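You operate a simulated robot arm through the tools that you are given. There is no shell and no other tool.

The job below is to be done with a simulated robot arm. You get a single attempt, and the scene is never put back.

TASK
Plug the drying box in safely and start it at 60 C.
Fine: black switch off before the plug goes in, then on again; dial set, green switch on.
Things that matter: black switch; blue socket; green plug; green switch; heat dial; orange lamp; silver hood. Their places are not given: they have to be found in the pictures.

Only the result counts: the job must be done as asked and must still hold three seconds after the hand-in. Knocking over, shifting, dropping, spilling or breaking anything else fails it.

THE ROBOT
A 6-joint arm with a two-finger gripper, fixed in place. Base frame: the origin is at the foot of the arm, x ahead of it, y to its left, z up. Units: mm, rad, N and s.
It reaches about 1298 mm from its shoulder. Its first joint turns from -2.601 to 2.601 rad. Payload 1.57 kg.
The TCP is the grasp point between the finger pads, 21 mm short of the fingertips. In the tool frame z runs along the fingers and y along their closing line. The gripper opens to 70 mm. The gripper's body begins 50 mm behind the TCP.
Orientation is told as [roll, pitch, yaw] about the base's x, y, z axes, in that order, counted from this pose: with the fingers straight down and closing along the base's y, the tool's x points along the base's -x, its y along +y and its z along -z.

THE INTERFACE
- The arm moves only by the tool nudge_tool. Its argument "plan" is a list of rows, each a list of 7 numbers: the shift along the tool's x, y, z in mm, then the turn, a rotation vector about the tool's x, y, z in rad, then the closure, from 0 (fully open) to 1 (shut). In form: [[tx, ty, tz, rx, ry, rz, gripper], ...]. A call has 1 to 20 rows; each row is the pose to reach, as a shift and turn from the pose commanded when the call began, along the tool's axes at that moment. A row lasts 0.2 s, in which the tool goes at most 50 mm and 0.15 rad; a call with a longer step from one row to the next is refused whole, and so is a gripper value outside its range. A pose out of reach is approached as far as the arm can. The call stops where the force on the tool passes 40 N (or 10 N more than at its start, if that is more) or the arm is blocked; 0.2 s more then pass. Each finger halts on what it meets, pressing with about 30 N; the grip force reading is that of the motor and also rises with nothing between the fingers. The clock runs only during rows and for 0.2 s after the last one: add rows that repeat a pose to give the fingers time. It gives the time, the measured TCP pose, the force on the tool (base axes), the opening and the grip force at its end, in the units of the frame above (readings bear some noise), with the torque about the TCP (base axes, N m) and any sound that the robot's microphone picked up.
- Cameras (640 x 400 px; columns grow to the right, rows downward): "scene" is fixed at [402.7, 650.4, 1513.8]; the picture's right is [0.23, 0.97, 0.00], its down [0.78, -0.19, -0.60] and it looks along [-0.58, 0.14, -0.80] (base axes); focal length 214 px, centre (320, 200). "wrist" rides on the gripper at [79, 4, -81] in the tool frame; the picture's right is [-0.05, 1.00, 0.00], its down [-0.67, -0.04, -0.75] and it looks along [-0.74, -0.04, 0.67] (tool axes); focal length 256 px, centre (320, 200).
- camera(camera): a new picture of that camera. It takes no simulated time.
- move_column(by): slides the trunk up (or, below 0, down) by that many mm; the arm rides with it, the base frame stays. It gives what a move gives, with no picture.
- measure_at(camera, pixels): for up to 12 pixels [column, row] of the newest picture of that camera ("zoom" is the newest enlarged one), the place [x, y, z] in the base frame of the surface seen there, good to about 3 mm. It takes no simulated time.
- enlarge(camera, box): a new picture of the part [left, top, right, bottom] of that camera's present view, enlarged. It takes no simulated time.
- sign_off(): hands the job in; it is judged then, once.

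Leave the gripper open and the arm clear of the work at the hand-in unless told otherwise.

The tools are called after "Request:" as a command line: name --pt "numbers of a row" for each row, then --argument value for the rest, lists and objects as JSON in quotes. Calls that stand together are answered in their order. nudge_tool: Moves the arm, as the interface text tells. Its arguments: {"type":"object","properties":{"plan":{"type":"array"}},"required":["plan"]} The other tools are called the same way: move_column (by) slides the trunk up or down; camera (camera) takes a picture; measure_at (camera, pixels) gives the place of the surface under pixels of a picture; enlarge (camera, box) takes an enlarged picture of a part of a camera's view; sign_off () hands the job in.

At the start:

```text
clock: 0.0
ee_pos: [169.3, 576.5, 1223.3]
ee_rot: [0.002, 0.0, -0.001]
force: [0.0, 0.2, 0.3]
wrist_torque: [0.01, -0.02, -0.02]
width: 70.1
grip_force: 0.0
trunk travel left (down, up): [-906.0, 64.0]
```

scene: 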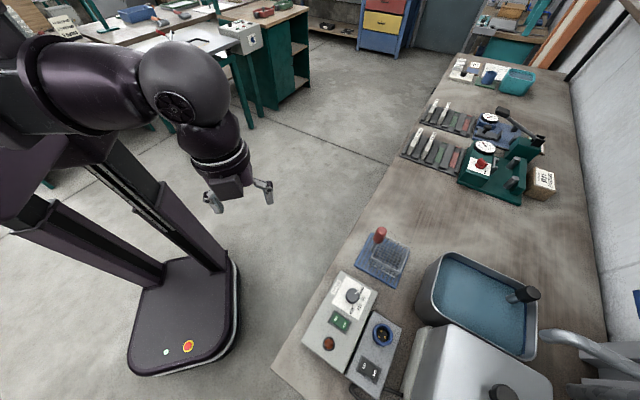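
wrist: 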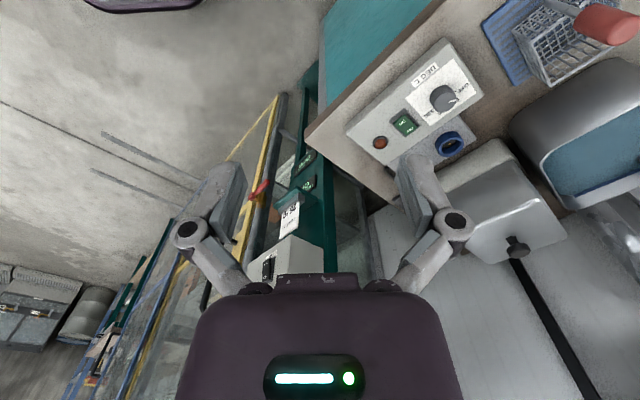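

I can see a bench on the right with a control box (dial, green switch, orange lamp) near (340,320), a socket box with a blue socket and black switch near (375,350). I will look closer at these areas to find the green plug too.

Request:
enlarge --camera "scene" --box '[280, 220, 440, 400]'

Request:
enlarge --camera "scene" --box '[400, 240, 640, 400]'

Request:
enlarge --camera "scene" --box '[390, 40, 590, 220]'

Request:
enlarge --camera "wrist" --box '[300, 0, 640, 280]'

```text
2.22 times, centred on (360, 310) of scene
```

zoom: 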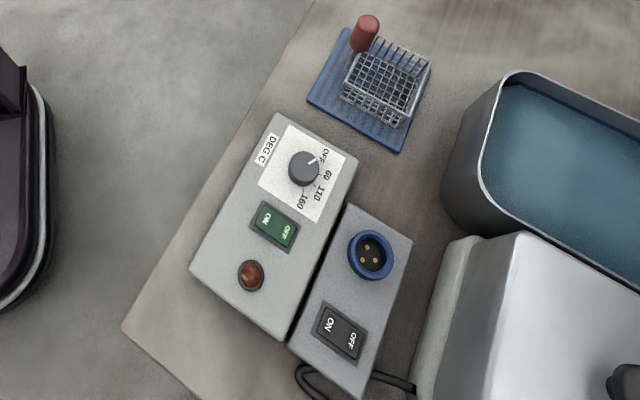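

```text
2.50 times, centred on (520, 320) of scene
```

zoom: 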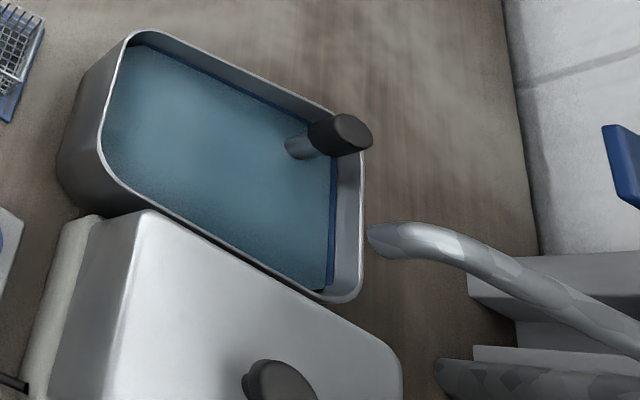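

```text
2.22 times, centred on (490, 130) of scene
```

zoom: 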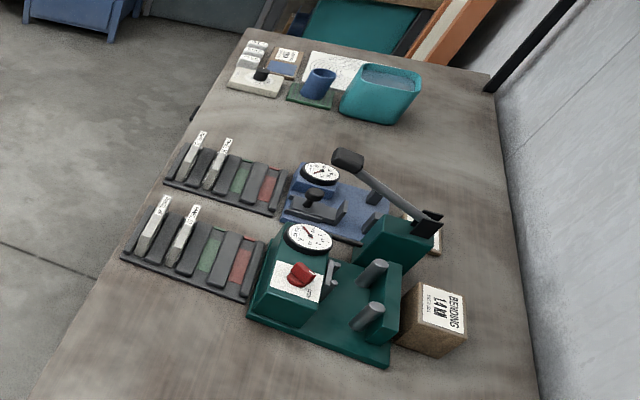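

```text
1.43 times, centred on (470, 140) of wrist
```

zoom: 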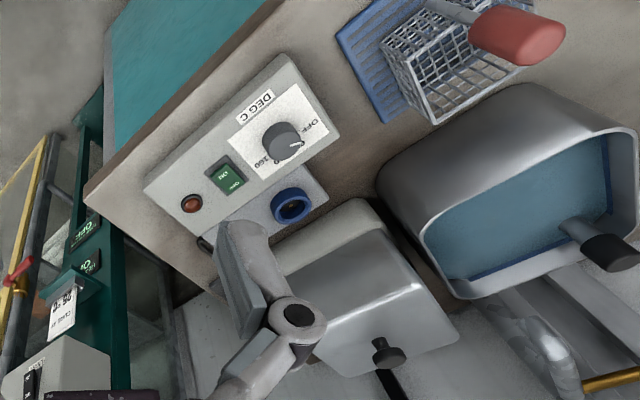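

The blue socket has three pins inside, the black switch and the green switch have ON/OFF halves, and the dial is at OFF with marks 60, 110, 160. I do not see the green plug; it may be under the silver hood. Measuring key places now.

Request:
camera --camera "scene"

Request:
measure_at --camera "scene" --pixels '[[352, 295], [340, 321], [328, 343], [382, 334], [370, 369], [360, 284], [310, 340], [502, 394], [480, 355], [415, 345], [400, 390], [400, 330]]'

Request:
enlarge --camera "scene" --box '[320, 300, 400, 400]'

Request:
enlarge --camera "scene" --box '[320, 260, 390, 320]'

Request:
enlarge --camera "scene" --box '[60, 0, 320, 120]'

```text
taken
```

scene: 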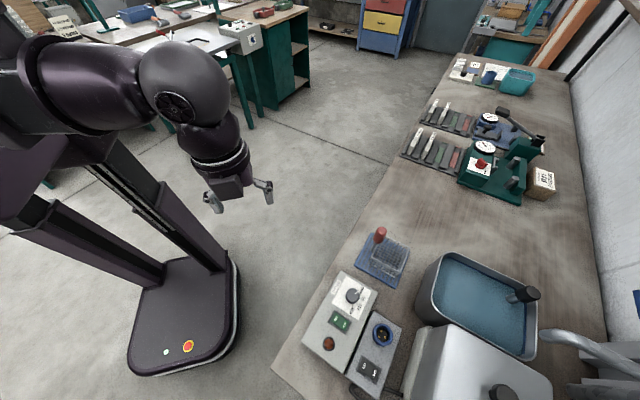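

```text
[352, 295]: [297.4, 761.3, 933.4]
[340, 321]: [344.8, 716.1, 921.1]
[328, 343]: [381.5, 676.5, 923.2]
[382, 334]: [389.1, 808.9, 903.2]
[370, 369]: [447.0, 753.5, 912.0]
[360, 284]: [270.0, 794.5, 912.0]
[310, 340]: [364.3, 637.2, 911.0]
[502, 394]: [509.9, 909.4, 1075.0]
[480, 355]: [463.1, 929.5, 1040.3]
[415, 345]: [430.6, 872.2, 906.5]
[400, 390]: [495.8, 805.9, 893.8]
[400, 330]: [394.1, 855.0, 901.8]
```

```text
4.00 times, centred on (360, 350) of scene
```

zoom: 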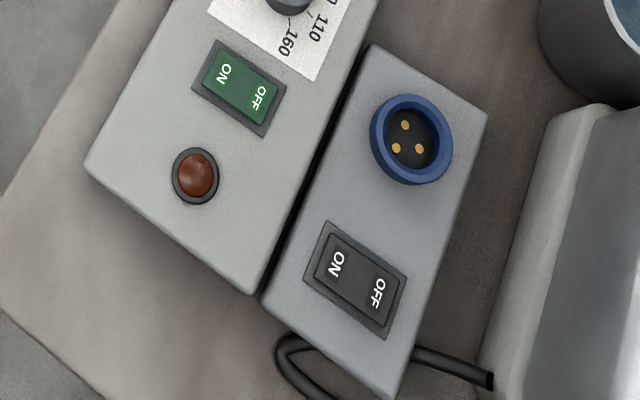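

```text
6.67 times, centred on (355, 290) of scene
```

zoom: 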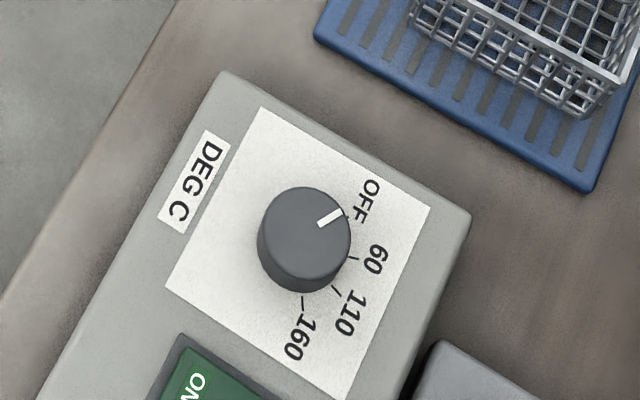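

```text
2.46 times, centred on (190, 60) of scene
```

zoom: 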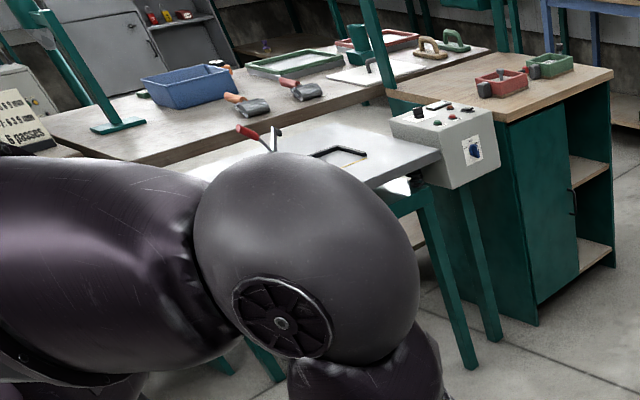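

The black switch and socket sit on one grey box; the plug is not visible. I'll move the arm (still high, z≈1223) toward +x/+y so the wrist camera sees the hood and the bench beyond it.

Request:
nudge_tool --pt "-15 40 0 0 0 0 0" --pt "-30 80 0 0 0 0 0" --pt "-45 120 0 0 0 0 0" --pt "-60 160 0 0 0 0 0" --pt "-75 200 0 0 0 0 0" --pt "-90 240 0 0 0 0 0"

Request:
camera --camera "wrist"

Request:
camera --camera "scene"

```text
clock: 1.4
ee_pos: [258.4, 820.3, 1224.3]
ee_rot: [-0.001, 0.0, 0.0]
force: [-0.1, 0.7, -0.1]
wrist_torque: [-0.03, -0.01, -0.04]
width: 69.9
grip_force: 0.0
trunk travel left (down, up): [-906.0, 64.0]
```

```text
taken
```

wrist: 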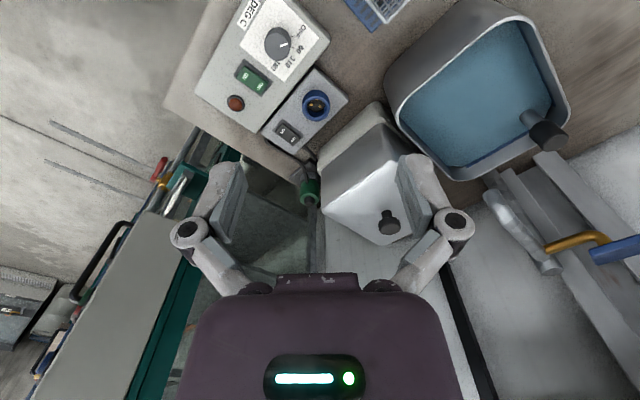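

```text
taken
```

scene: 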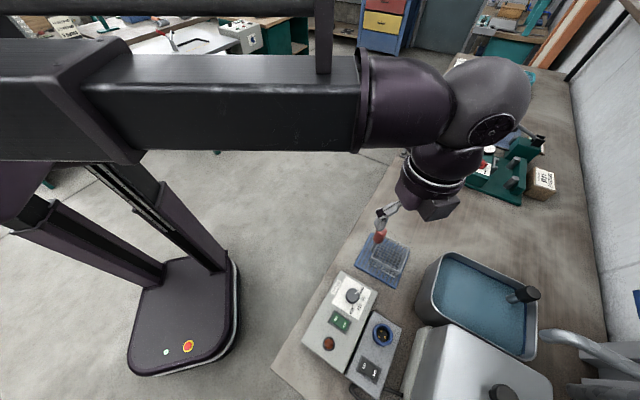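

There is a green thing at about (310,190) in the wrist picture, beside the hood at the end of the bench — likely the green plug on a cable. I'll zoom in there and measure.

Request:
enlarge --camera "wrist" --box '[230, 80, 450, 290]'

Request:
measure_at --camera "wrist" --pixels '[[308, 186], [308, 200], [314, 180], [296, 185], [320, 160], [313, 230], [365, 190], [388, 222], [390, 110], [330, 200], [289, 133], [316, 104]]'

```text
1.90 times, centred on (340, 185) of wrist
```

zoom: 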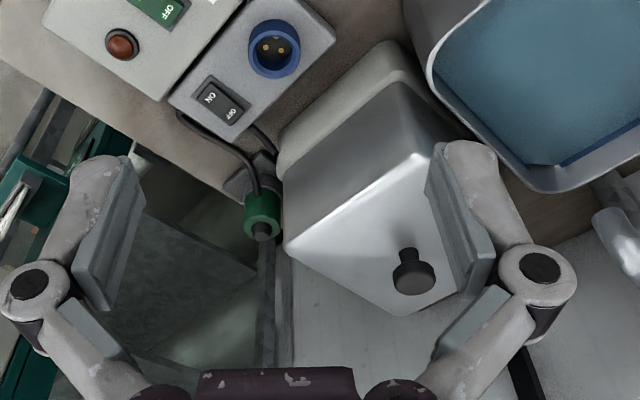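

```text
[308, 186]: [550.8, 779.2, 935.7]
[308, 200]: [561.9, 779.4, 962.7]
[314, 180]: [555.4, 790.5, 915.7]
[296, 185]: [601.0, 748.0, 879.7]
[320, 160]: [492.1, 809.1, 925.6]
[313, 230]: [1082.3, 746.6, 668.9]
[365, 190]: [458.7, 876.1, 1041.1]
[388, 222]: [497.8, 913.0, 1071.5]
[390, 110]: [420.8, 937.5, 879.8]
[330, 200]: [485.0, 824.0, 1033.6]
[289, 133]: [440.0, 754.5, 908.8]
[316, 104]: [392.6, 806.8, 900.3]
```

The green plug stands near (555, 779, 950) at the bench edge beside the hood, on a black cable. I move the gripper closer (still high above everything, z≈1150) to look at it.

Request:
nudge_tool --pt "-40 -14 15 0 0 0 0" --pt "-80 -28 30 0 0 0 0" --pt "-120 -42 45 0 0 0 0" --pt "-150 -56 60 0 0 0 0" --pt "-172 -60 70 0 0 0 0"

Request:
camera --camera "wrist"

Request:
camera --camera "scene"

```text
clock: 2.6
ee_pos: [424.8, 755.1, 1225.4]
ee_rot: [0.0, 0.0, 0.002]
force: [0.2, 0.0, -0.5]
wrist_torque: [0.02, 0.05, 0.0]
width: 70.1
grip_force: 0.2
out of reach, approached as far as the arm can: row 1, 2, 3, 4, 5
trunk travel left (down, up): [-906.0, 64.0]
```

```text
taken
```

wrist: 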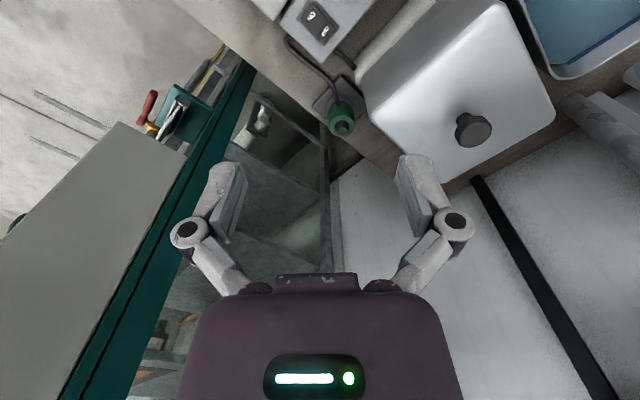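

```text
taken
```

scene: 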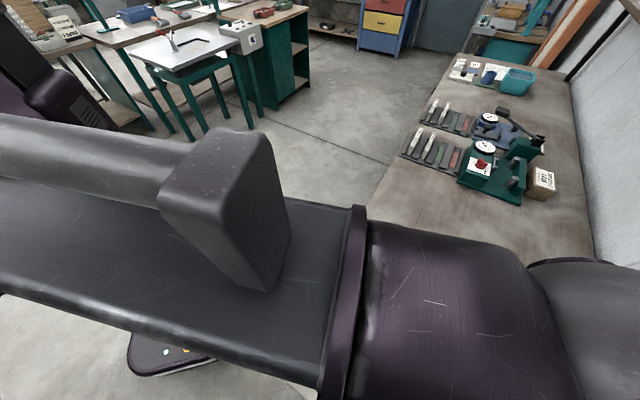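

The plug is at (341,118) now. z did not descend (arm asks for trunk to come down). Zooming first.

Request:
enlarge --camera "wrist" --box '[260, 0, 460, 180]'

Request:
measure_at --camera "wrist" --pixels '[[341, 115], [343, 128], [340, 102], [332, 122], [352, 115], [330, 95], [350, 82], [340, 75], [475, 130], [378, 120], [550, 115], [500, 5]]'

```text
2.22 times, centred on (360, 90) of wrist
```

zoom: 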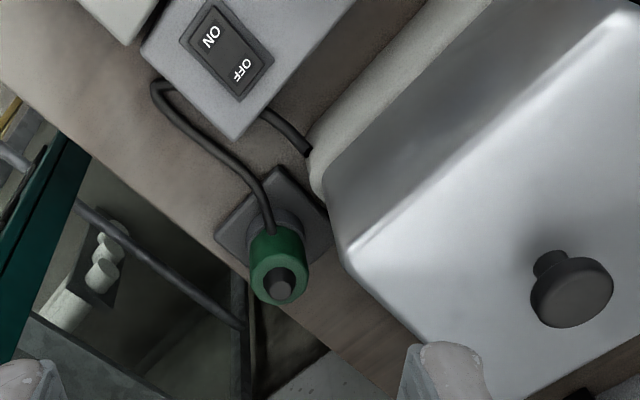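

```text
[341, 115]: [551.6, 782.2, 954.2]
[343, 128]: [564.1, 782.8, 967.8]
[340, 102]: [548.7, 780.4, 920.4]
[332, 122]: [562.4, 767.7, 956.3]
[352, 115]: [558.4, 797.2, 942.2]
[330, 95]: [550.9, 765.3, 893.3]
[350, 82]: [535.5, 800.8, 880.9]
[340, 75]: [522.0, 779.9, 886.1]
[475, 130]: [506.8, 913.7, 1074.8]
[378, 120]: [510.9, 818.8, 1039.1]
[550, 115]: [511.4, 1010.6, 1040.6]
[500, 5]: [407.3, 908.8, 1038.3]
```

The plug stands upright on a dark stand at about (560, 781), green body top z≈957 with a dark stub up to 968; the cable leaves from its side. The hood is a square turned 45°, centre (508, 914), top z 1040, knob to 1075. The arm can't get lower without the trunk, so I lower the trunk 150 mm (fingertips stay above ~1050).

Request:
move_column --by -150

Request:
camera --camera "wrist"

Request:
camera --camera "scene"

```text
clock: 4.3
ee_pos: [425.2, 754.5, 1074.4]
ee_rot: [0.0, -0.001, -0.001]
force: [-0.3, 0.5, -0.1]
wrist_torque: [0.0, 0.0, 0.0]
width: 70.0
grip_force: 0.2
trunk travel left (down, up): [-756.0, 214.0]
```

```text
taken
```

wrist: 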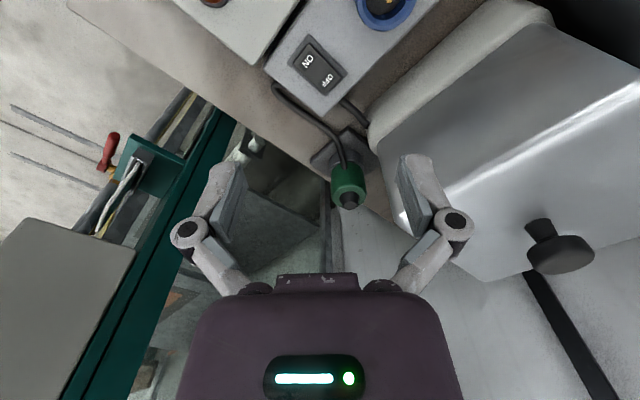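

```text
taken
```

scene: 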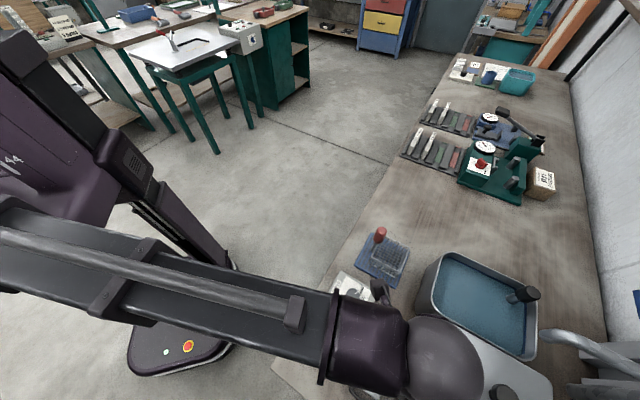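

Trunk is down by 150. Now I zoom on the plug (345,180), the black switch (318,65) and the socket (385,10).

Request:
enlarge --camera "wrist" --box '[260, 80, 420, 240]'

Request:
enlarge --camera "wrist" --box '[260, 0, 420, 110]'

Request:
measure_at --camera "wrist" --pixels '[[348, 199], [347, 172], [332, 185], [363, 183], [350, 205], [325, 155], [362, 140], [346, 150], [303, 55], [332, 78], [400, 215], [553, 245]]'

```text
2.50 times, centred on (340, 160) of wrist
```

zoom: 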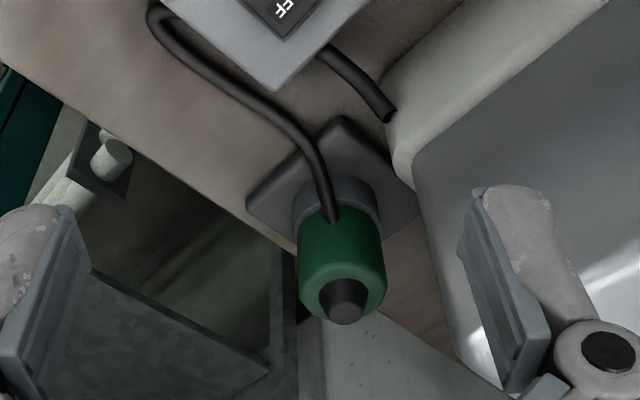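

```text
3.64 times, centred on (340, 55) of wrist
```

zoom: 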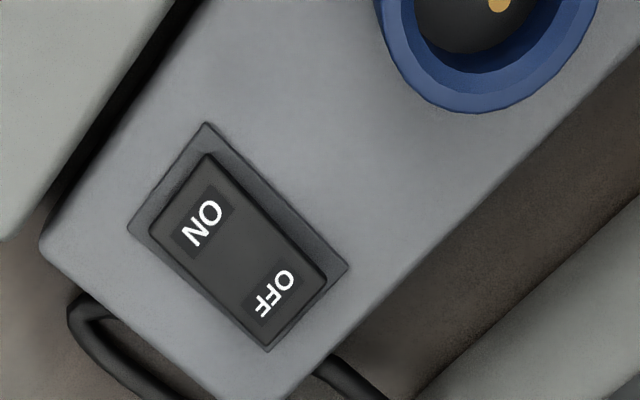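

```text
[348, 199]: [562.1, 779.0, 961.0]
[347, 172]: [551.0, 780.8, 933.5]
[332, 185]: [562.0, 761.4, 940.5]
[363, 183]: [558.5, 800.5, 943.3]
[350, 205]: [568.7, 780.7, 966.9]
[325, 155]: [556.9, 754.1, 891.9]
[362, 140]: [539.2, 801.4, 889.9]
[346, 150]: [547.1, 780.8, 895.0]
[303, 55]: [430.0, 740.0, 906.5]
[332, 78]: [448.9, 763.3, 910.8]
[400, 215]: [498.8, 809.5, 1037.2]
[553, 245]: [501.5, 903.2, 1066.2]
```

Plug: green cylinder about 36–38 mm diameter around (563, 781), body z≈915–957, seated in a dark stand cup; cable enters its −x side. The black switch's ON end reads lower (906.5) than its OFF end (910.8), so it appears to be ON now. Next, I pull back in −x to view the dial, switches and socket from closer.

Request:
nudge_tool --pt "45 0 0 0 0 0 0" --pt "90 0 0 0 0 0 0" --pt "135 0 0 0 0 0 0" --pt "175 0 0 0 0 0 0"

Request:
camera --camera "wrist"

```text
clock: 5.3
ee_pos: [248.7, 754.5, 1073.7]
ee_rot: [-0.001, -0.001, 0.0]
force: [0.6, -0.2, 0.3]
wrist_torque: [-0.01, -0.02, -0.01]
width: 70.3
grip_force: 0.1
trunk travel left (down, up): [-756.0, 214.0]
```

```text
taken
```

wrist: 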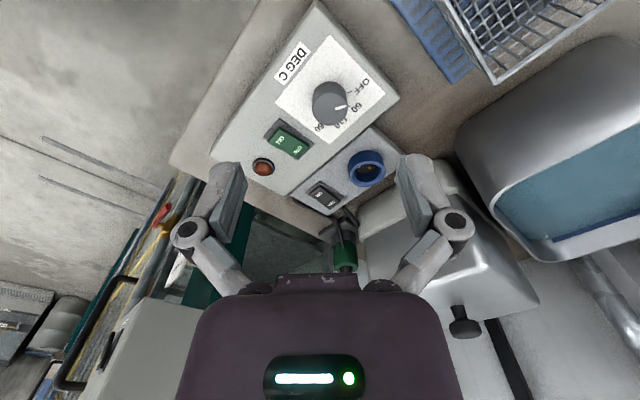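

Request:
enlarge --camera "wrist" --box '[240, 50, 420, 220]'

Request:
measure_at --camera "wrist" --pixels '[[330, 100], [333, 95], [280, 140], [298, 150], [263, 167], [320, 192], [331, 201], [367, 168], [353, 165], [384, 170], [352, 185], [343, 266]]'

Request:
enlarge --camera "wrist" --box '[250, 120, 410, 220]'

Request:
enlarge --camera "wrist" --box '[270, 40, 400, 150]'

```text
2.35 times, centred on (330, 135) of wrist
```

zoom: 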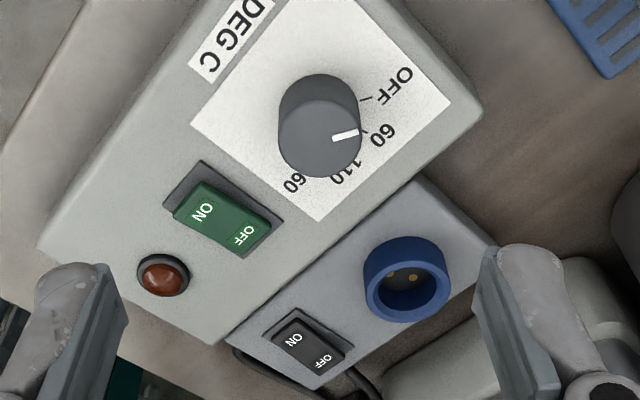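

```text
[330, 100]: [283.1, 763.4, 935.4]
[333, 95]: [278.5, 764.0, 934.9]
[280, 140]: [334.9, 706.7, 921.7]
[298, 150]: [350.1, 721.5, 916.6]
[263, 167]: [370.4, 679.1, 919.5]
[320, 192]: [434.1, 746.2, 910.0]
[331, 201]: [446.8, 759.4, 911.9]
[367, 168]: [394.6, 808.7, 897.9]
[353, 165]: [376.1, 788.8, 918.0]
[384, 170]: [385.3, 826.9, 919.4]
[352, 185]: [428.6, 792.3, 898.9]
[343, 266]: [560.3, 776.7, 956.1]
```

```text
4.00 times, centred on (330, 170) of wrist
```

zoom: 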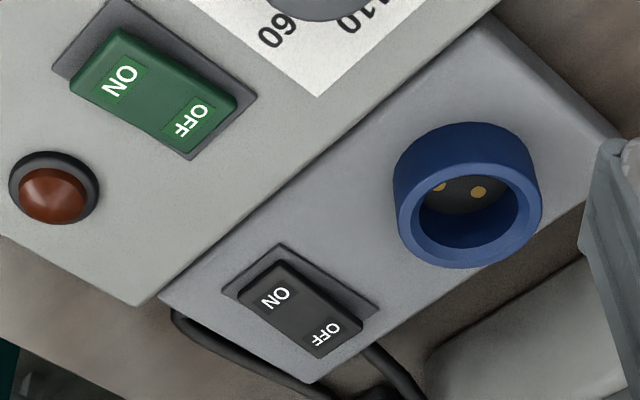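

```text
3.64 times, centred on (335, 95) of wrist
```

zoom: 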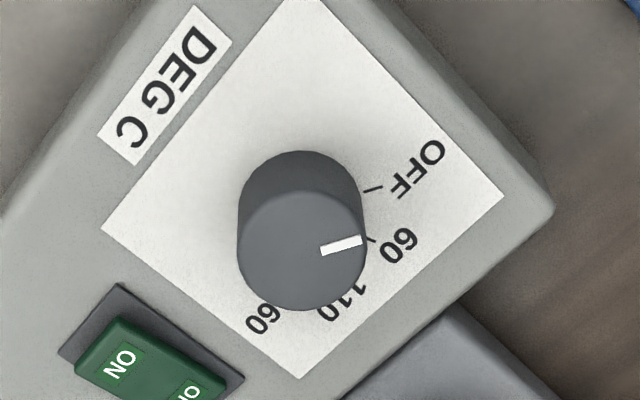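

From here, the green switch's ON end is higher (921.7) than OFF end (916.6): it's OFF. For the black switch I want a finer check plus the dial mark geometry; measuring more points on each.

Request:
measure_at --camera "wrist" --pixels '[[317, 190], [320, 194], [325, 197], [329, 200], [334, 203], [312, 200], [340, 215], [274, 136], [285, 143], [293, 147], [303, 152], [268, 145]]'

Request:
enlarge --camera "wrist" --box '[300, 170, 350, 215]'

Request:
enlarge --camera "wrist" --box '[255, 115, 320, 170]'

```text
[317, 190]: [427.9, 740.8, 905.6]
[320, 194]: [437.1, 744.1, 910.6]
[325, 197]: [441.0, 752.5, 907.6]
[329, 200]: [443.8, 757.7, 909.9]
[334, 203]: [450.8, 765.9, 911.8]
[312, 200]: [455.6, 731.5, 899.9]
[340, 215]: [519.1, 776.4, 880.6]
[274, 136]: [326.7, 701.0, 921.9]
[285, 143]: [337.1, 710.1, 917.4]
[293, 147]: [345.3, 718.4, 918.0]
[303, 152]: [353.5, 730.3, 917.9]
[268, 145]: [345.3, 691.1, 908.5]
```

```text
8.89 times, centred on (325, 192) of wrist
```

zoom: 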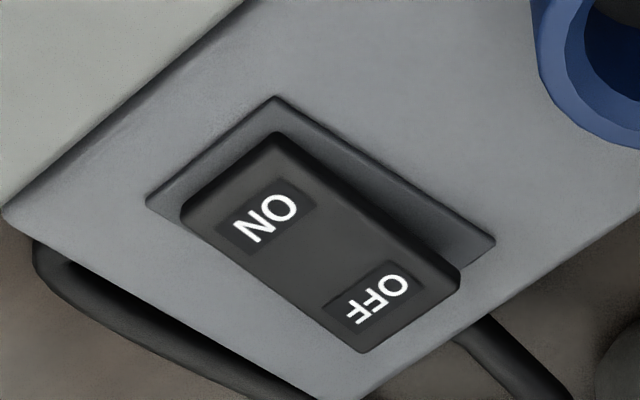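

```text
7.27 times, centred on (288, 142) of wrist
```

zoom: 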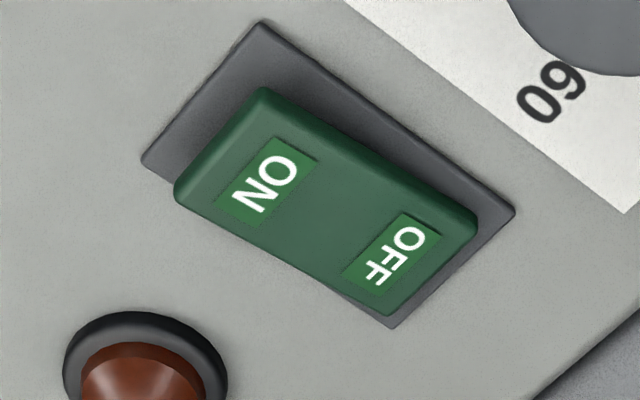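

Confirmed: the black rocker is ON (its OFF end stands up), the green rocker is OFF. Now I check the fixed scene camera, which looks almost straight down into the socket, to read the pin layout and any key.

Request:
camera --camera "scene"

Request:
enlarge --camera "scene" --box '[366, 318, 398, 350]'

```text
taken
```

scene: 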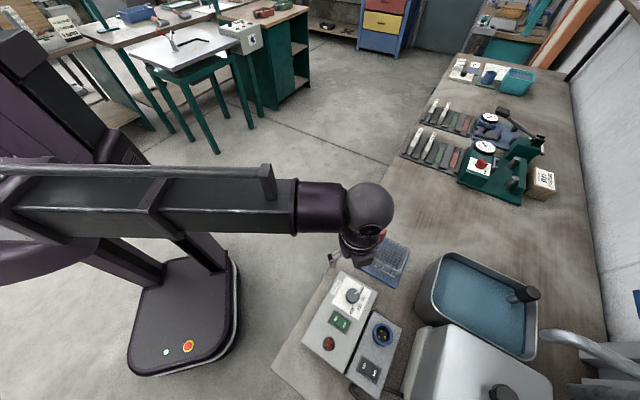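

```text
12.50 times, centred on (382, 334) of scene
```

zoom: 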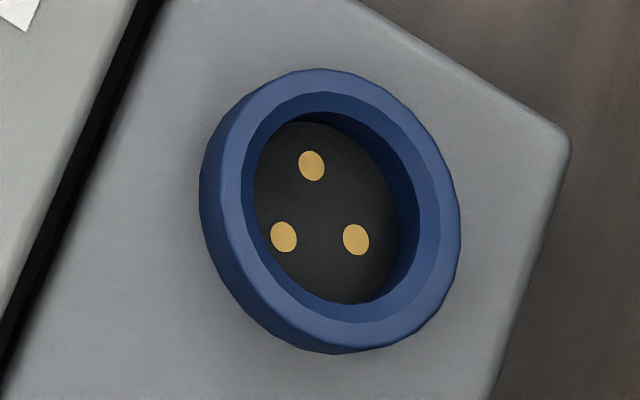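

The socket is a plain round blue collar with three pins, no notch seen. I measure the pins and the rim in this zoom.

Request:
measure_at --camera "zoom" --pixels '[[311, 165], [283, 237], [356, 239], [320, 80], [225, 130], [215, 215], [330, 338], [448, 230], [400, 125], [272, 310], [440, 310], [330, 210]]'

Request:
enlarge --camera "scene" --box '[332, 275, 376, 305]'

```text
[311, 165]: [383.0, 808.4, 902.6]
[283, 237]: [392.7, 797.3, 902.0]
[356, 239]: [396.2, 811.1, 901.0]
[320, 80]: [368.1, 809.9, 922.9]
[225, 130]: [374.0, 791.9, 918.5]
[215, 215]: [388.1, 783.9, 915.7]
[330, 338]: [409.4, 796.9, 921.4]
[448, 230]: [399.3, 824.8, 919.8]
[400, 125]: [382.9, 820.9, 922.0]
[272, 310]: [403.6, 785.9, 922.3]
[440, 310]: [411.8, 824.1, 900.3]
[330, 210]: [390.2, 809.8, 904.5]
```

```text
13.33 times, centred on (354, 290) of scene
```

zoom: 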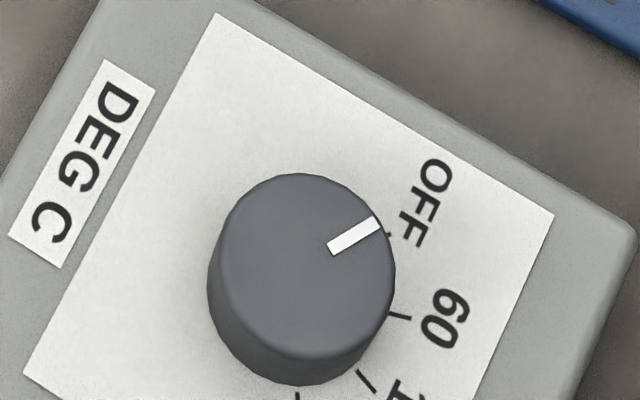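

Pins are at about (383,808), (393,797), (396,811): centred on (390.6, 805.6), evenly spaced, radius ~8; rim top z≈921. Now I measure the dial: knob rim points, pointer ends and the tick marks.

Request:
measure_at --camera "zoom" --pixels '[[332, 250], [374, 223], [390, 235], [400, 315], [367, 381], [297, 397], [302, 185], [225, 262], [380, 270], [300, 345], [440, 190], [450, 320]]'

Request:
enlarge --camera "scene" --box '[332, 280, 376, 310]'

```text
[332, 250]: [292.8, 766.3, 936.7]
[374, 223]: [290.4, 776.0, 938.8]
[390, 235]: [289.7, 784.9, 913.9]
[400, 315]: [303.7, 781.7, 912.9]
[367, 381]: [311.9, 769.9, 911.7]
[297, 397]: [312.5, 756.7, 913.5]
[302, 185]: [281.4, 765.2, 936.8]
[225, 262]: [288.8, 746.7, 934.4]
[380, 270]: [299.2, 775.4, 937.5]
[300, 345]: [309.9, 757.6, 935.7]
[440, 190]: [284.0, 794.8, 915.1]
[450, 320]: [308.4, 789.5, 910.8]
```

```text
13.33 times, centred on (354, 295) of scene
```

zoom: 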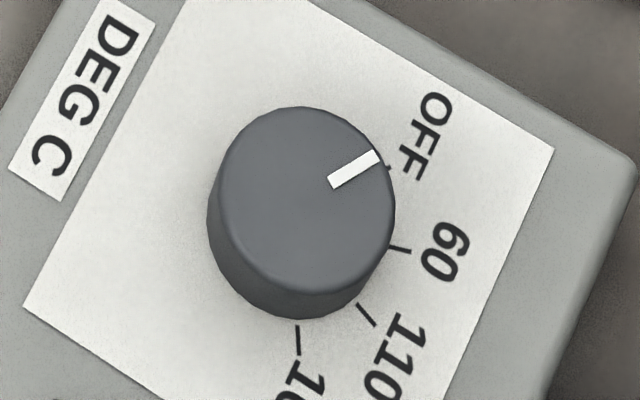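

Dial analysis: knob centre (295, 761), radius ~15, top z≈937; pointer at ≈105° (OFF); ticks OFF≈103–105°, 60≈65–67°, 110≈27°, 160≈−14°. So 60 °C needs about −40° (clockwise from above).

First the black switch must go OFF. I raise the arm, go over the black switch's OFF end (447, 760), yaw +45° and close the fingers.

Request:
nudge_tool --pt "-33 1 -25 0 0 -0.131 0.3" --pt "-66 2 -50 0 0 -0.262 0.6" --pt "-100 3 -75 0 0 -0.393 1" --pt "-133 4 -100 0 0 -0.524 1" --pt "-166 4 -125 0 0 -0.654 1" --pt "-199 5 -150 0 0 -0.785 1" --pt "-199 5 -150 0 0 -0.785 1"

Request:
camera --camera "wrist"

```text
clock: 7.0
ee_pos: [448.0, 757.0, 1074.5]
ee_rot: [0.0, 0.001, 0.787]
force: [-0.3, 0.0, 0.3]
wrist_torque: [0.02, -0.04, 0.0]
width: 0.1
grip_force: 28.3
out of reach, approached as far as the arm can: row 1, 2, 3, 4, 5, 6, 7
trunk travel left (down, up): [-756.0, 214.0]
```

```text
taken
```

wrist: 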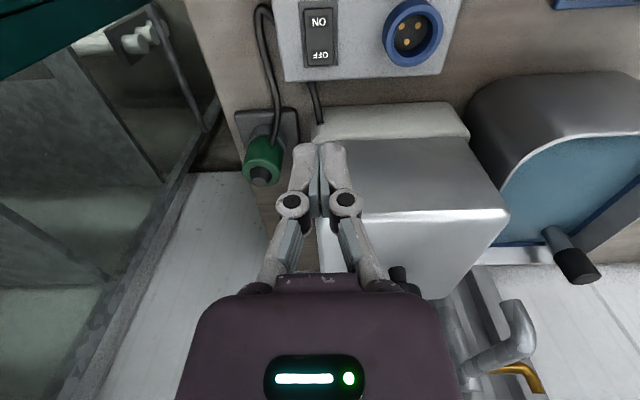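

Important finding: the arm cannot change height at all with the fingers down; only the trunk moves z. So I'll use the trunk for vertical motion. Now the wrist view shows the black switch at (320,38), squarely aligned. Zooming and measuring the rocker here.

Request:
enlarge --camera "wrist" --box '[270, 0, 370, 80]'

Request:
measure_at --camera "wrist" --pixels '[[319, 13], [319, 22], [320, 38], [321, 50], [321, 62], [308, 50], [334, 50], [303, 66], [339, 66], [320, 66], [305, 10], [290, 40]]'

Request:
enlarge --camera "wrist" --box '[210, 90, 320, 200]'

Request:
enlarge --camera "wrist" --box '[370, 0, 460, 80]'

```text
5.00 times, centred on (320, 40) of wrist
```

zoom: 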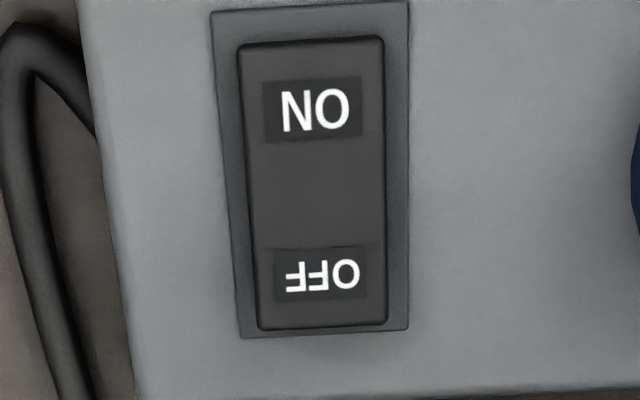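

```text
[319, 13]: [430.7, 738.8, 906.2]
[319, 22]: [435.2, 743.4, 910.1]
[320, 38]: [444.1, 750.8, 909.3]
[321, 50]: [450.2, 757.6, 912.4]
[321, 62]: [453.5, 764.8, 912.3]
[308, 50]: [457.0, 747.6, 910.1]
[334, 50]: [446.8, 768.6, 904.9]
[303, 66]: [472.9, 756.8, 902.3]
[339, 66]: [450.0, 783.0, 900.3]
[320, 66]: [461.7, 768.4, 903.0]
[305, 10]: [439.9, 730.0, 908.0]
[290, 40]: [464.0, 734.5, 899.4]
```

```text
3.64 times, centred on (265, 145) of wrist
```

zoom: 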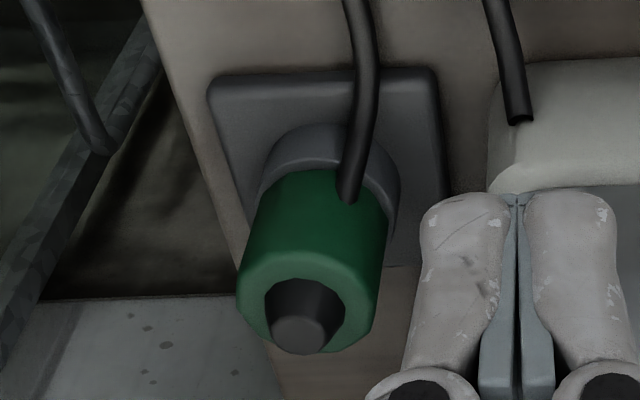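

```text
5.00 times, centred on (415, 40) of wrist
```

zoom: 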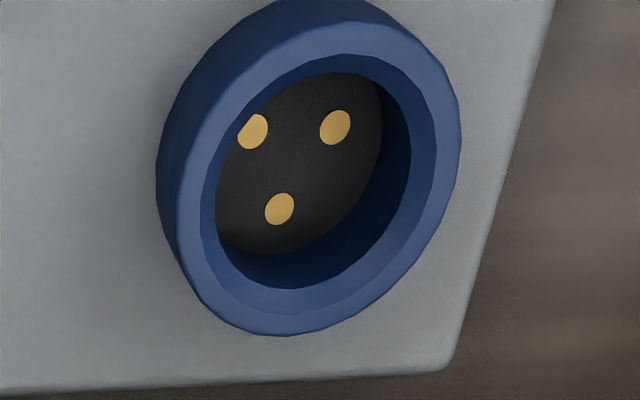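

The rocker runs from ~(428,736) to ~(455,766), centre ≈(442,751.5). I shift slightly so the closed fingertip sits on the OFF half at (450, 759), then lower the trunk 130 mm (fingertips to ≈923, about 11 mm above the raised end).

Request:
nudge_tool --pt "-2.9 0.4 0 0 0 0 1" --pt "-2.9 0.4 0 0 0 0 1"

Request:
move_column --by -130

Request:
camera --camera "wrist"

Request:
camera --camera "scene"

```text
clock: 7.5
ee_pos: [450.0, 760.9, 1073.9]
ee_rot: [0.001, 0.0, 0.785]
force: [0.0, 0.2, 0.6]
wrist_torque: [0.02, -0.01, -0.02]
width: 0.0
grip_force: 29.0
trunk travel left (down, up): [-756.0, 214.0]
```

```text
clock: 9.1
ee_pos: [450.4, 760.4, 944.5]
ee_rot: [0.0, 0.0, 0.784]
force: [-0.1, 1.2, 0.1]
wrist_torque: [0.03, -0.01, -0.04]
width: 0.0
grip_force: 28.5
trunk travel left (down, up): [-626.0, 344.0]
```

```text
taken
```

wrist: 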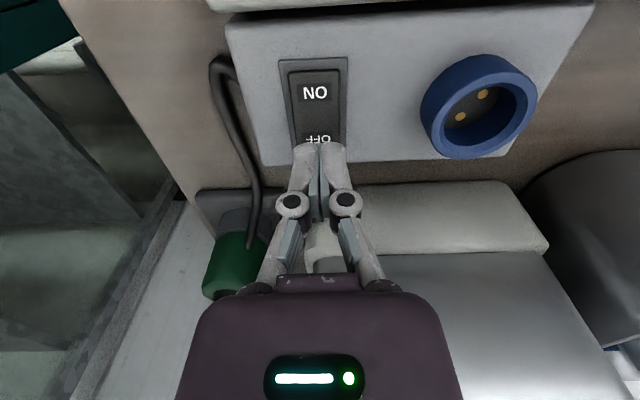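

```text
taken
```

scene: 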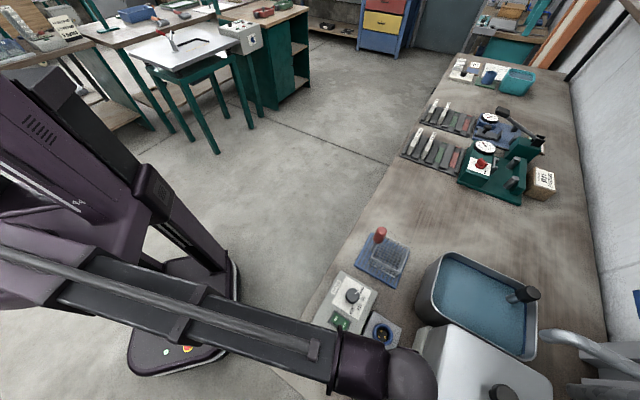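

Fingertips hover ~11 mm above the OFF half. I lower the trunk in small steps to press it.

Request:
move_column --by -13

Request:
enlarge --camera "wrist" --box '[260, 40, 380, 180]'

```text
clock: 9.7
ee_pos: [449.8, 759.6, 931.7]
ee_rot: [0.0, 0.0, 0.787]
force: [-0.3, 0.0, -0.3]
wrist_torque: [0.01, 0.02, 0.0]
width: 0.0
grip_force: 28.2
trunk travel left (down, up): [-613.0, 357.0]
```

```text
2.86 times, centred on (320, 110) of wrist
```

zoom: 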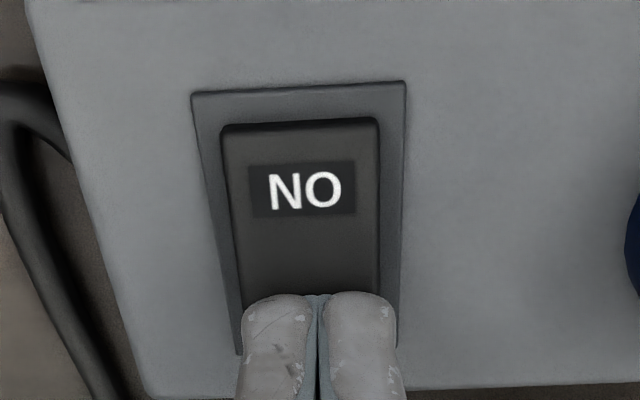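

No contact yet (tip ≈ 910.7). Lowering 3 mm more.

Request:
move_column --by -3

Request:
enlarge --camera "wrist" --box '[260, 40, 380, 180]'

```text
clock: 10.3
ee_pos: [450.7, 759.8, 929.4]
ee_rot: [0.001, 0.0, 0.787]
force: [-0.1, -0.5, 0.2]
wrist_torque: [0.0, -0.01, 0.01]
width: 0.0
grip_force: 28.5
trunk travel left (down, up): [-610.0, 360.0]
```

```text
2.86 times, centred on (320, 110) of wrist
```

zoom: 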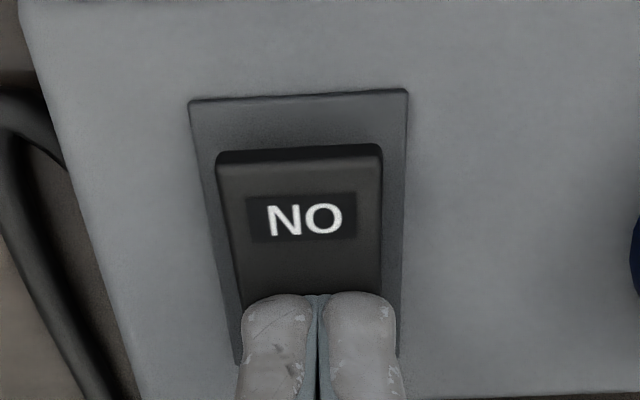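

The ON end has risen, so the rocker tipped. I raise the trunk 40 mm and check it stays OFF.

Request:
move_column --by 40

Request:
camera --camera "wrist"

Request:
enlarge --camera "wrist" --box '[260, 20, 400, 140]'

```text
clock: 11.1
ee_pos: [450.7, 760.2, 968.9]
ee_rot: [-0.001, 0.0, 0.785]
force: [0.6, 0.9, 0.0]
wrist_torque: [-0.04, -0.02, 0.03]
width: 0.3
grip_force: 28.8
trunk travel left (down, up): [-650.0, 320.0]
```

```text
taken
```

wrist: 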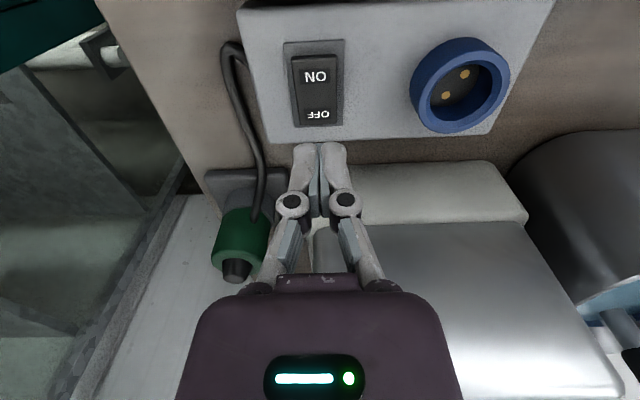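

```text
3.33 times, centred on (330, 80) of wrist
```

zoom: 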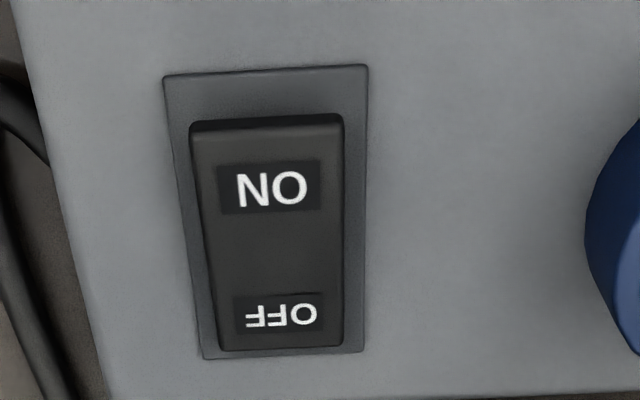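

The black switch now holds OFF. Next the plug: measuring it from this closer view (stub at (237,270), body around (242,235)).

Request:
measure_at --camera "wrist" --pixels '[[237, 272], [228, 270], [246, 270], [215, 262], [266, 245], [240, 245], [240, 220], [218, 225], [262, 255], [285, 180], [210, 180], [232, 257]]'

Request:
enlarge --camera "wrist" --box '[190, 150, 310, 300]'

```text
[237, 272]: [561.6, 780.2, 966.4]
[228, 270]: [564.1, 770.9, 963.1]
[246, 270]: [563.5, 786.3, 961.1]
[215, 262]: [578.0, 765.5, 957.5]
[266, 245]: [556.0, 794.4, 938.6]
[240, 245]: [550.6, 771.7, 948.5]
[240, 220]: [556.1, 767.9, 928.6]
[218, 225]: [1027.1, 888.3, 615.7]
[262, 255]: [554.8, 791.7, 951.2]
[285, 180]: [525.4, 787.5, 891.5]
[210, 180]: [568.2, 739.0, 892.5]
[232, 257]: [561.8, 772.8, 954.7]
```

```text
2.67 times, centred on (250, 225) of wrist
```

zoom: 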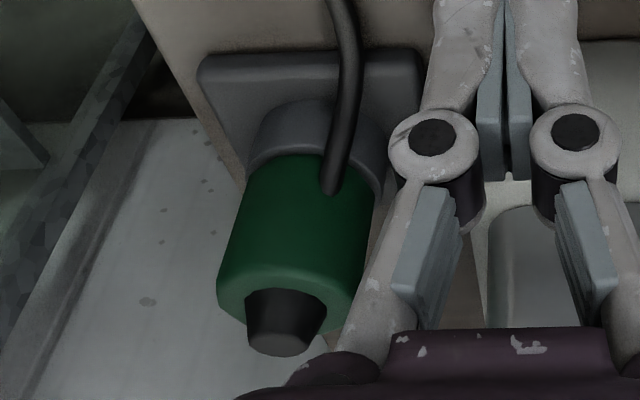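

I refine the plug axis: the stub's top disc centre is at about (235,278).

Request:
measure_at --camera "wrist" --pixels '[[235, 278], [230, 278], [241, 278], [235, 281], [218, 268], [256, 270], [214, 256], [258, 262], [225, 255], [245, 257], [236, 274], [220, 262]]'

```text
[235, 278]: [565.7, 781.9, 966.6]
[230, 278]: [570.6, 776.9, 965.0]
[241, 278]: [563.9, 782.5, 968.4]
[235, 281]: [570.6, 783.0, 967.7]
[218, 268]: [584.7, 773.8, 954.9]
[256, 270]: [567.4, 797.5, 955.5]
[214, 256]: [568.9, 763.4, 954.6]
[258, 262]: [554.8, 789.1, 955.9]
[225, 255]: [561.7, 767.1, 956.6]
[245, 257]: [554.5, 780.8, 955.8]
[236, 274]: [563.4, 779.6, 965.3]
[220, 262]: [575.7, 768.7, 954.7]
```

Plug axis ≈ (568.5, 781), green radius ≈17.5, top ≈955. I'll grip it with the fingers along base y (yaw 0): this keeps them clear of the hood and of the cable, which leaves toward −x. First up 130 mm, then across with the gripper opening.

Request:
move_column --by 130

Request:
nudge_tool --pt "-16.3 -11.4 0 0 0 0.131 0.7" --pt "-32.6 -22.7 0 0 0 0.262 0.3" --pt "-49 -34.1 0 0 0 0.393 0" --pt "-65.3 -45.5 0 0 0 0.524 0" --pt "-81.6 -56.8 0 0 0 0.655 0" --pt "-97.9 -68.2 0 0 0 0.785 0" --pt "-97.9 -68.2 0 0 0 0.785 0"

Request:
camera --camera "wrist"

```text
clock: 12.7
ee_pos: [450.9, 759.8, 1097.6]
ee_rot: [0.0, 0.0, 0.787]
force: [0.1, -0.1, -0.2]
wrist_torque: [0.01, -0.02, 0.02]
width: 0.0
grip_force: 28.8
trunk travel left (down, up): [-780.0, 190.0]
```

```text
clock: 14.3
ee_pos: [568.1, 781.6, 1098.8]
ee_rot: [0.002, -0.001, -0.001]
force: [-0.4, -0.5, -0.6]
wrist_torque: [-0.02, -0.05, 0.03]
width: 70.0
grip_force: 0.1
trunk travel left (down, up): [-780.0, 190.0]
```

```text
taken
```

wrist: 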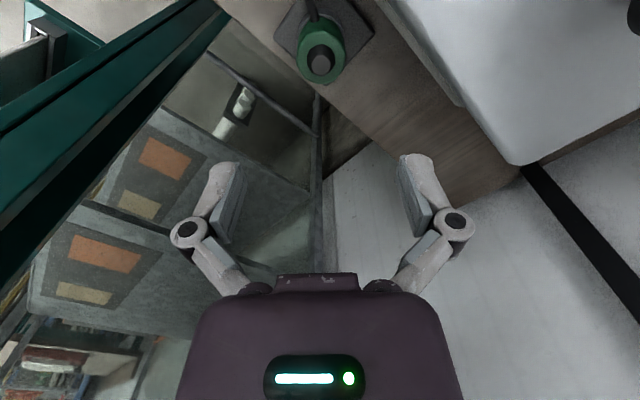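

Request:
enlarge --camera "wrist" --box '[260, 0, 400, 110]'

Request:
measure_at --camera "wrist" --pixels '[[321, 65], [312, 65], [330, 64], [320, 75], [299, 60], [342, 55], [320, 82], [320, 48], [305, 75], [337, 72], [285, 35], [365, 30]]'

```text
3.64 times, centred on (330, 55) of wrist
```

zoom: 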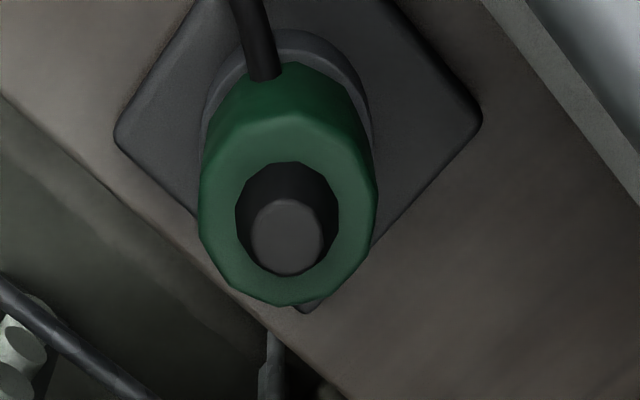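

```text
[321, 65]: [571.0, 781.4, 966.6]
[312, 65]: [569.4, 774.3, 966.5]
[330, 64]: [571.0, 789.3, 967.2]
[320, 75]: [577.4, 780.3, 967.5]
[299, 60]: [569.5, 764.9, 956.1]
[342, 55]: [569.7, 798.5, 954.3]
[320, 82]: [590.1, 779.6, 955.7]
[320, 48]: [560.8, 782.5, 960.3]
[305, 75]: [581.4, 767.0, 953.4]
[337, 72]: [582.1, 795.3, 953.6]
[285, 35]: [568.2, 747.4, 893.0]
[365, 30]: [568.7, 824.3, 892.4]
```

The plug axis is now seen more exactly at (571, 781.6). I shift 3 mm in +x and lower the trunk 115 mm, then check alignment.

Request:
nudge_tool --pt "-3 0 0 0 0 0 0" --pt "-3 0 0 0 0 0 0"

Request:
move_column --by -105

Request:
camera --camera "wrist"

```text
clock: 14.9
ee_pos: [571.2, 780.3, 1098.9]
ee_rot: [0.002, 0.001, 0.0]
force: [0.3, -0.2, 0.3]
wrist_torque: [-0.02, 0.0, 0.01]
width: 70.2
grip_force: 0.1
trunk travel left (down, up): [-780.0, 190.0]
```

```text
clock: 16.2
ee_pos: [571.7, 780.7, 992.7]
ee_rot: [0.0, -0.001, 0.0]
force: [-0.8, 0.0, 1.2]
wrist_torque: [-0.02, 0.01, 0.02]
width: 70.2
grip_force: 0.1
trunk travel left (down, up): [-675.0, 295.0]
```

```text
taken
```

wrist: 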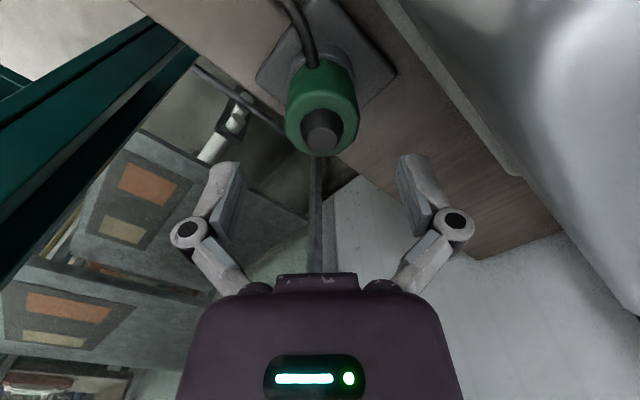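

The plug is centred between the fingers (column ~322). Lowering 50 mm so the pads surround the green body, then look.

Request:
move_column --by -50

Request:
camera --camera "wrist"

```text
clock: 17.2
ee_pos: [573.1, 780.2, 943.2]
ee_rot: [-0.001, -0.001, -0.001]
force: [-0.5, -0.2, 0.6]
wrist_torque: [-0.01, 0.03, 0.01]
width: 69.9
grip_force: 0.1
trunk travel left (down, up): [-625.0, 345.0]
```

```text
taken
```

wrist: 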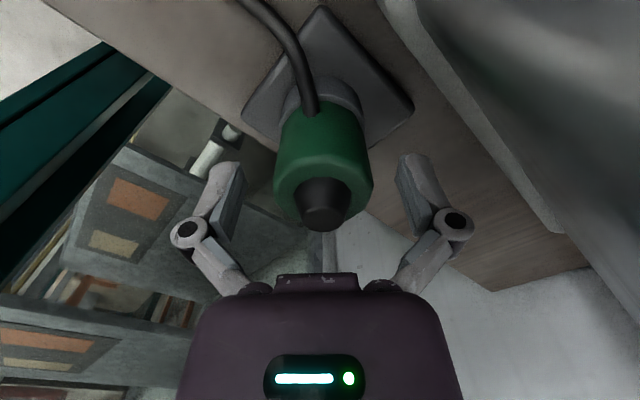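

Let me check the body and cup ring heights before closing.

Request:
measure_at --camera "wrist" --pixels '[[350, 92], [335, 85], [355, 110], [328, 108], [322, 150], [276, 180], [371, 170], [322, 222], [322, 180], [310, 110], [300, 75], [380, 75]]'

Request:
enlarge --camera "wrist" --box '[230, 50, 430, 250]'

```text
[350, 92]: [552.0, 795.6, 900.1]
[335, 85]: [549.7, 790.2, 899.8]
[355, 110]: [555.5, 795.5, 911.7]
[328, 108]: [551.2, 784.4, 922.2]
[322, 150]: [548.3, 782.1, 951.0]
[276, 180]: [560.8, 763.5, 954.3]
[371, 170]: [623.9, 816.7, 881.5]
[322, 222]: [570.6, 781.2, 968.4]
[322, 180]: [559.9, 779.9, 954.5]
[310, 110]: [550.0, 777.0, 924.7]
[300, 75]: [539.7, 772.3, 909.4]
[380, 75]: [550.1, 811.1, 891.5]
```

```text
2.00 times, centred on (330, 150) of wrist
```

zoom: 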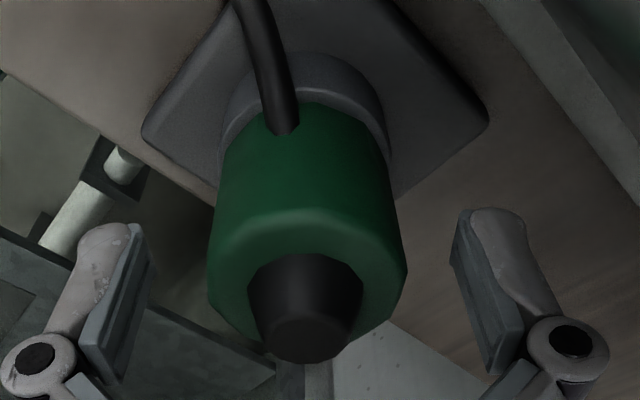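

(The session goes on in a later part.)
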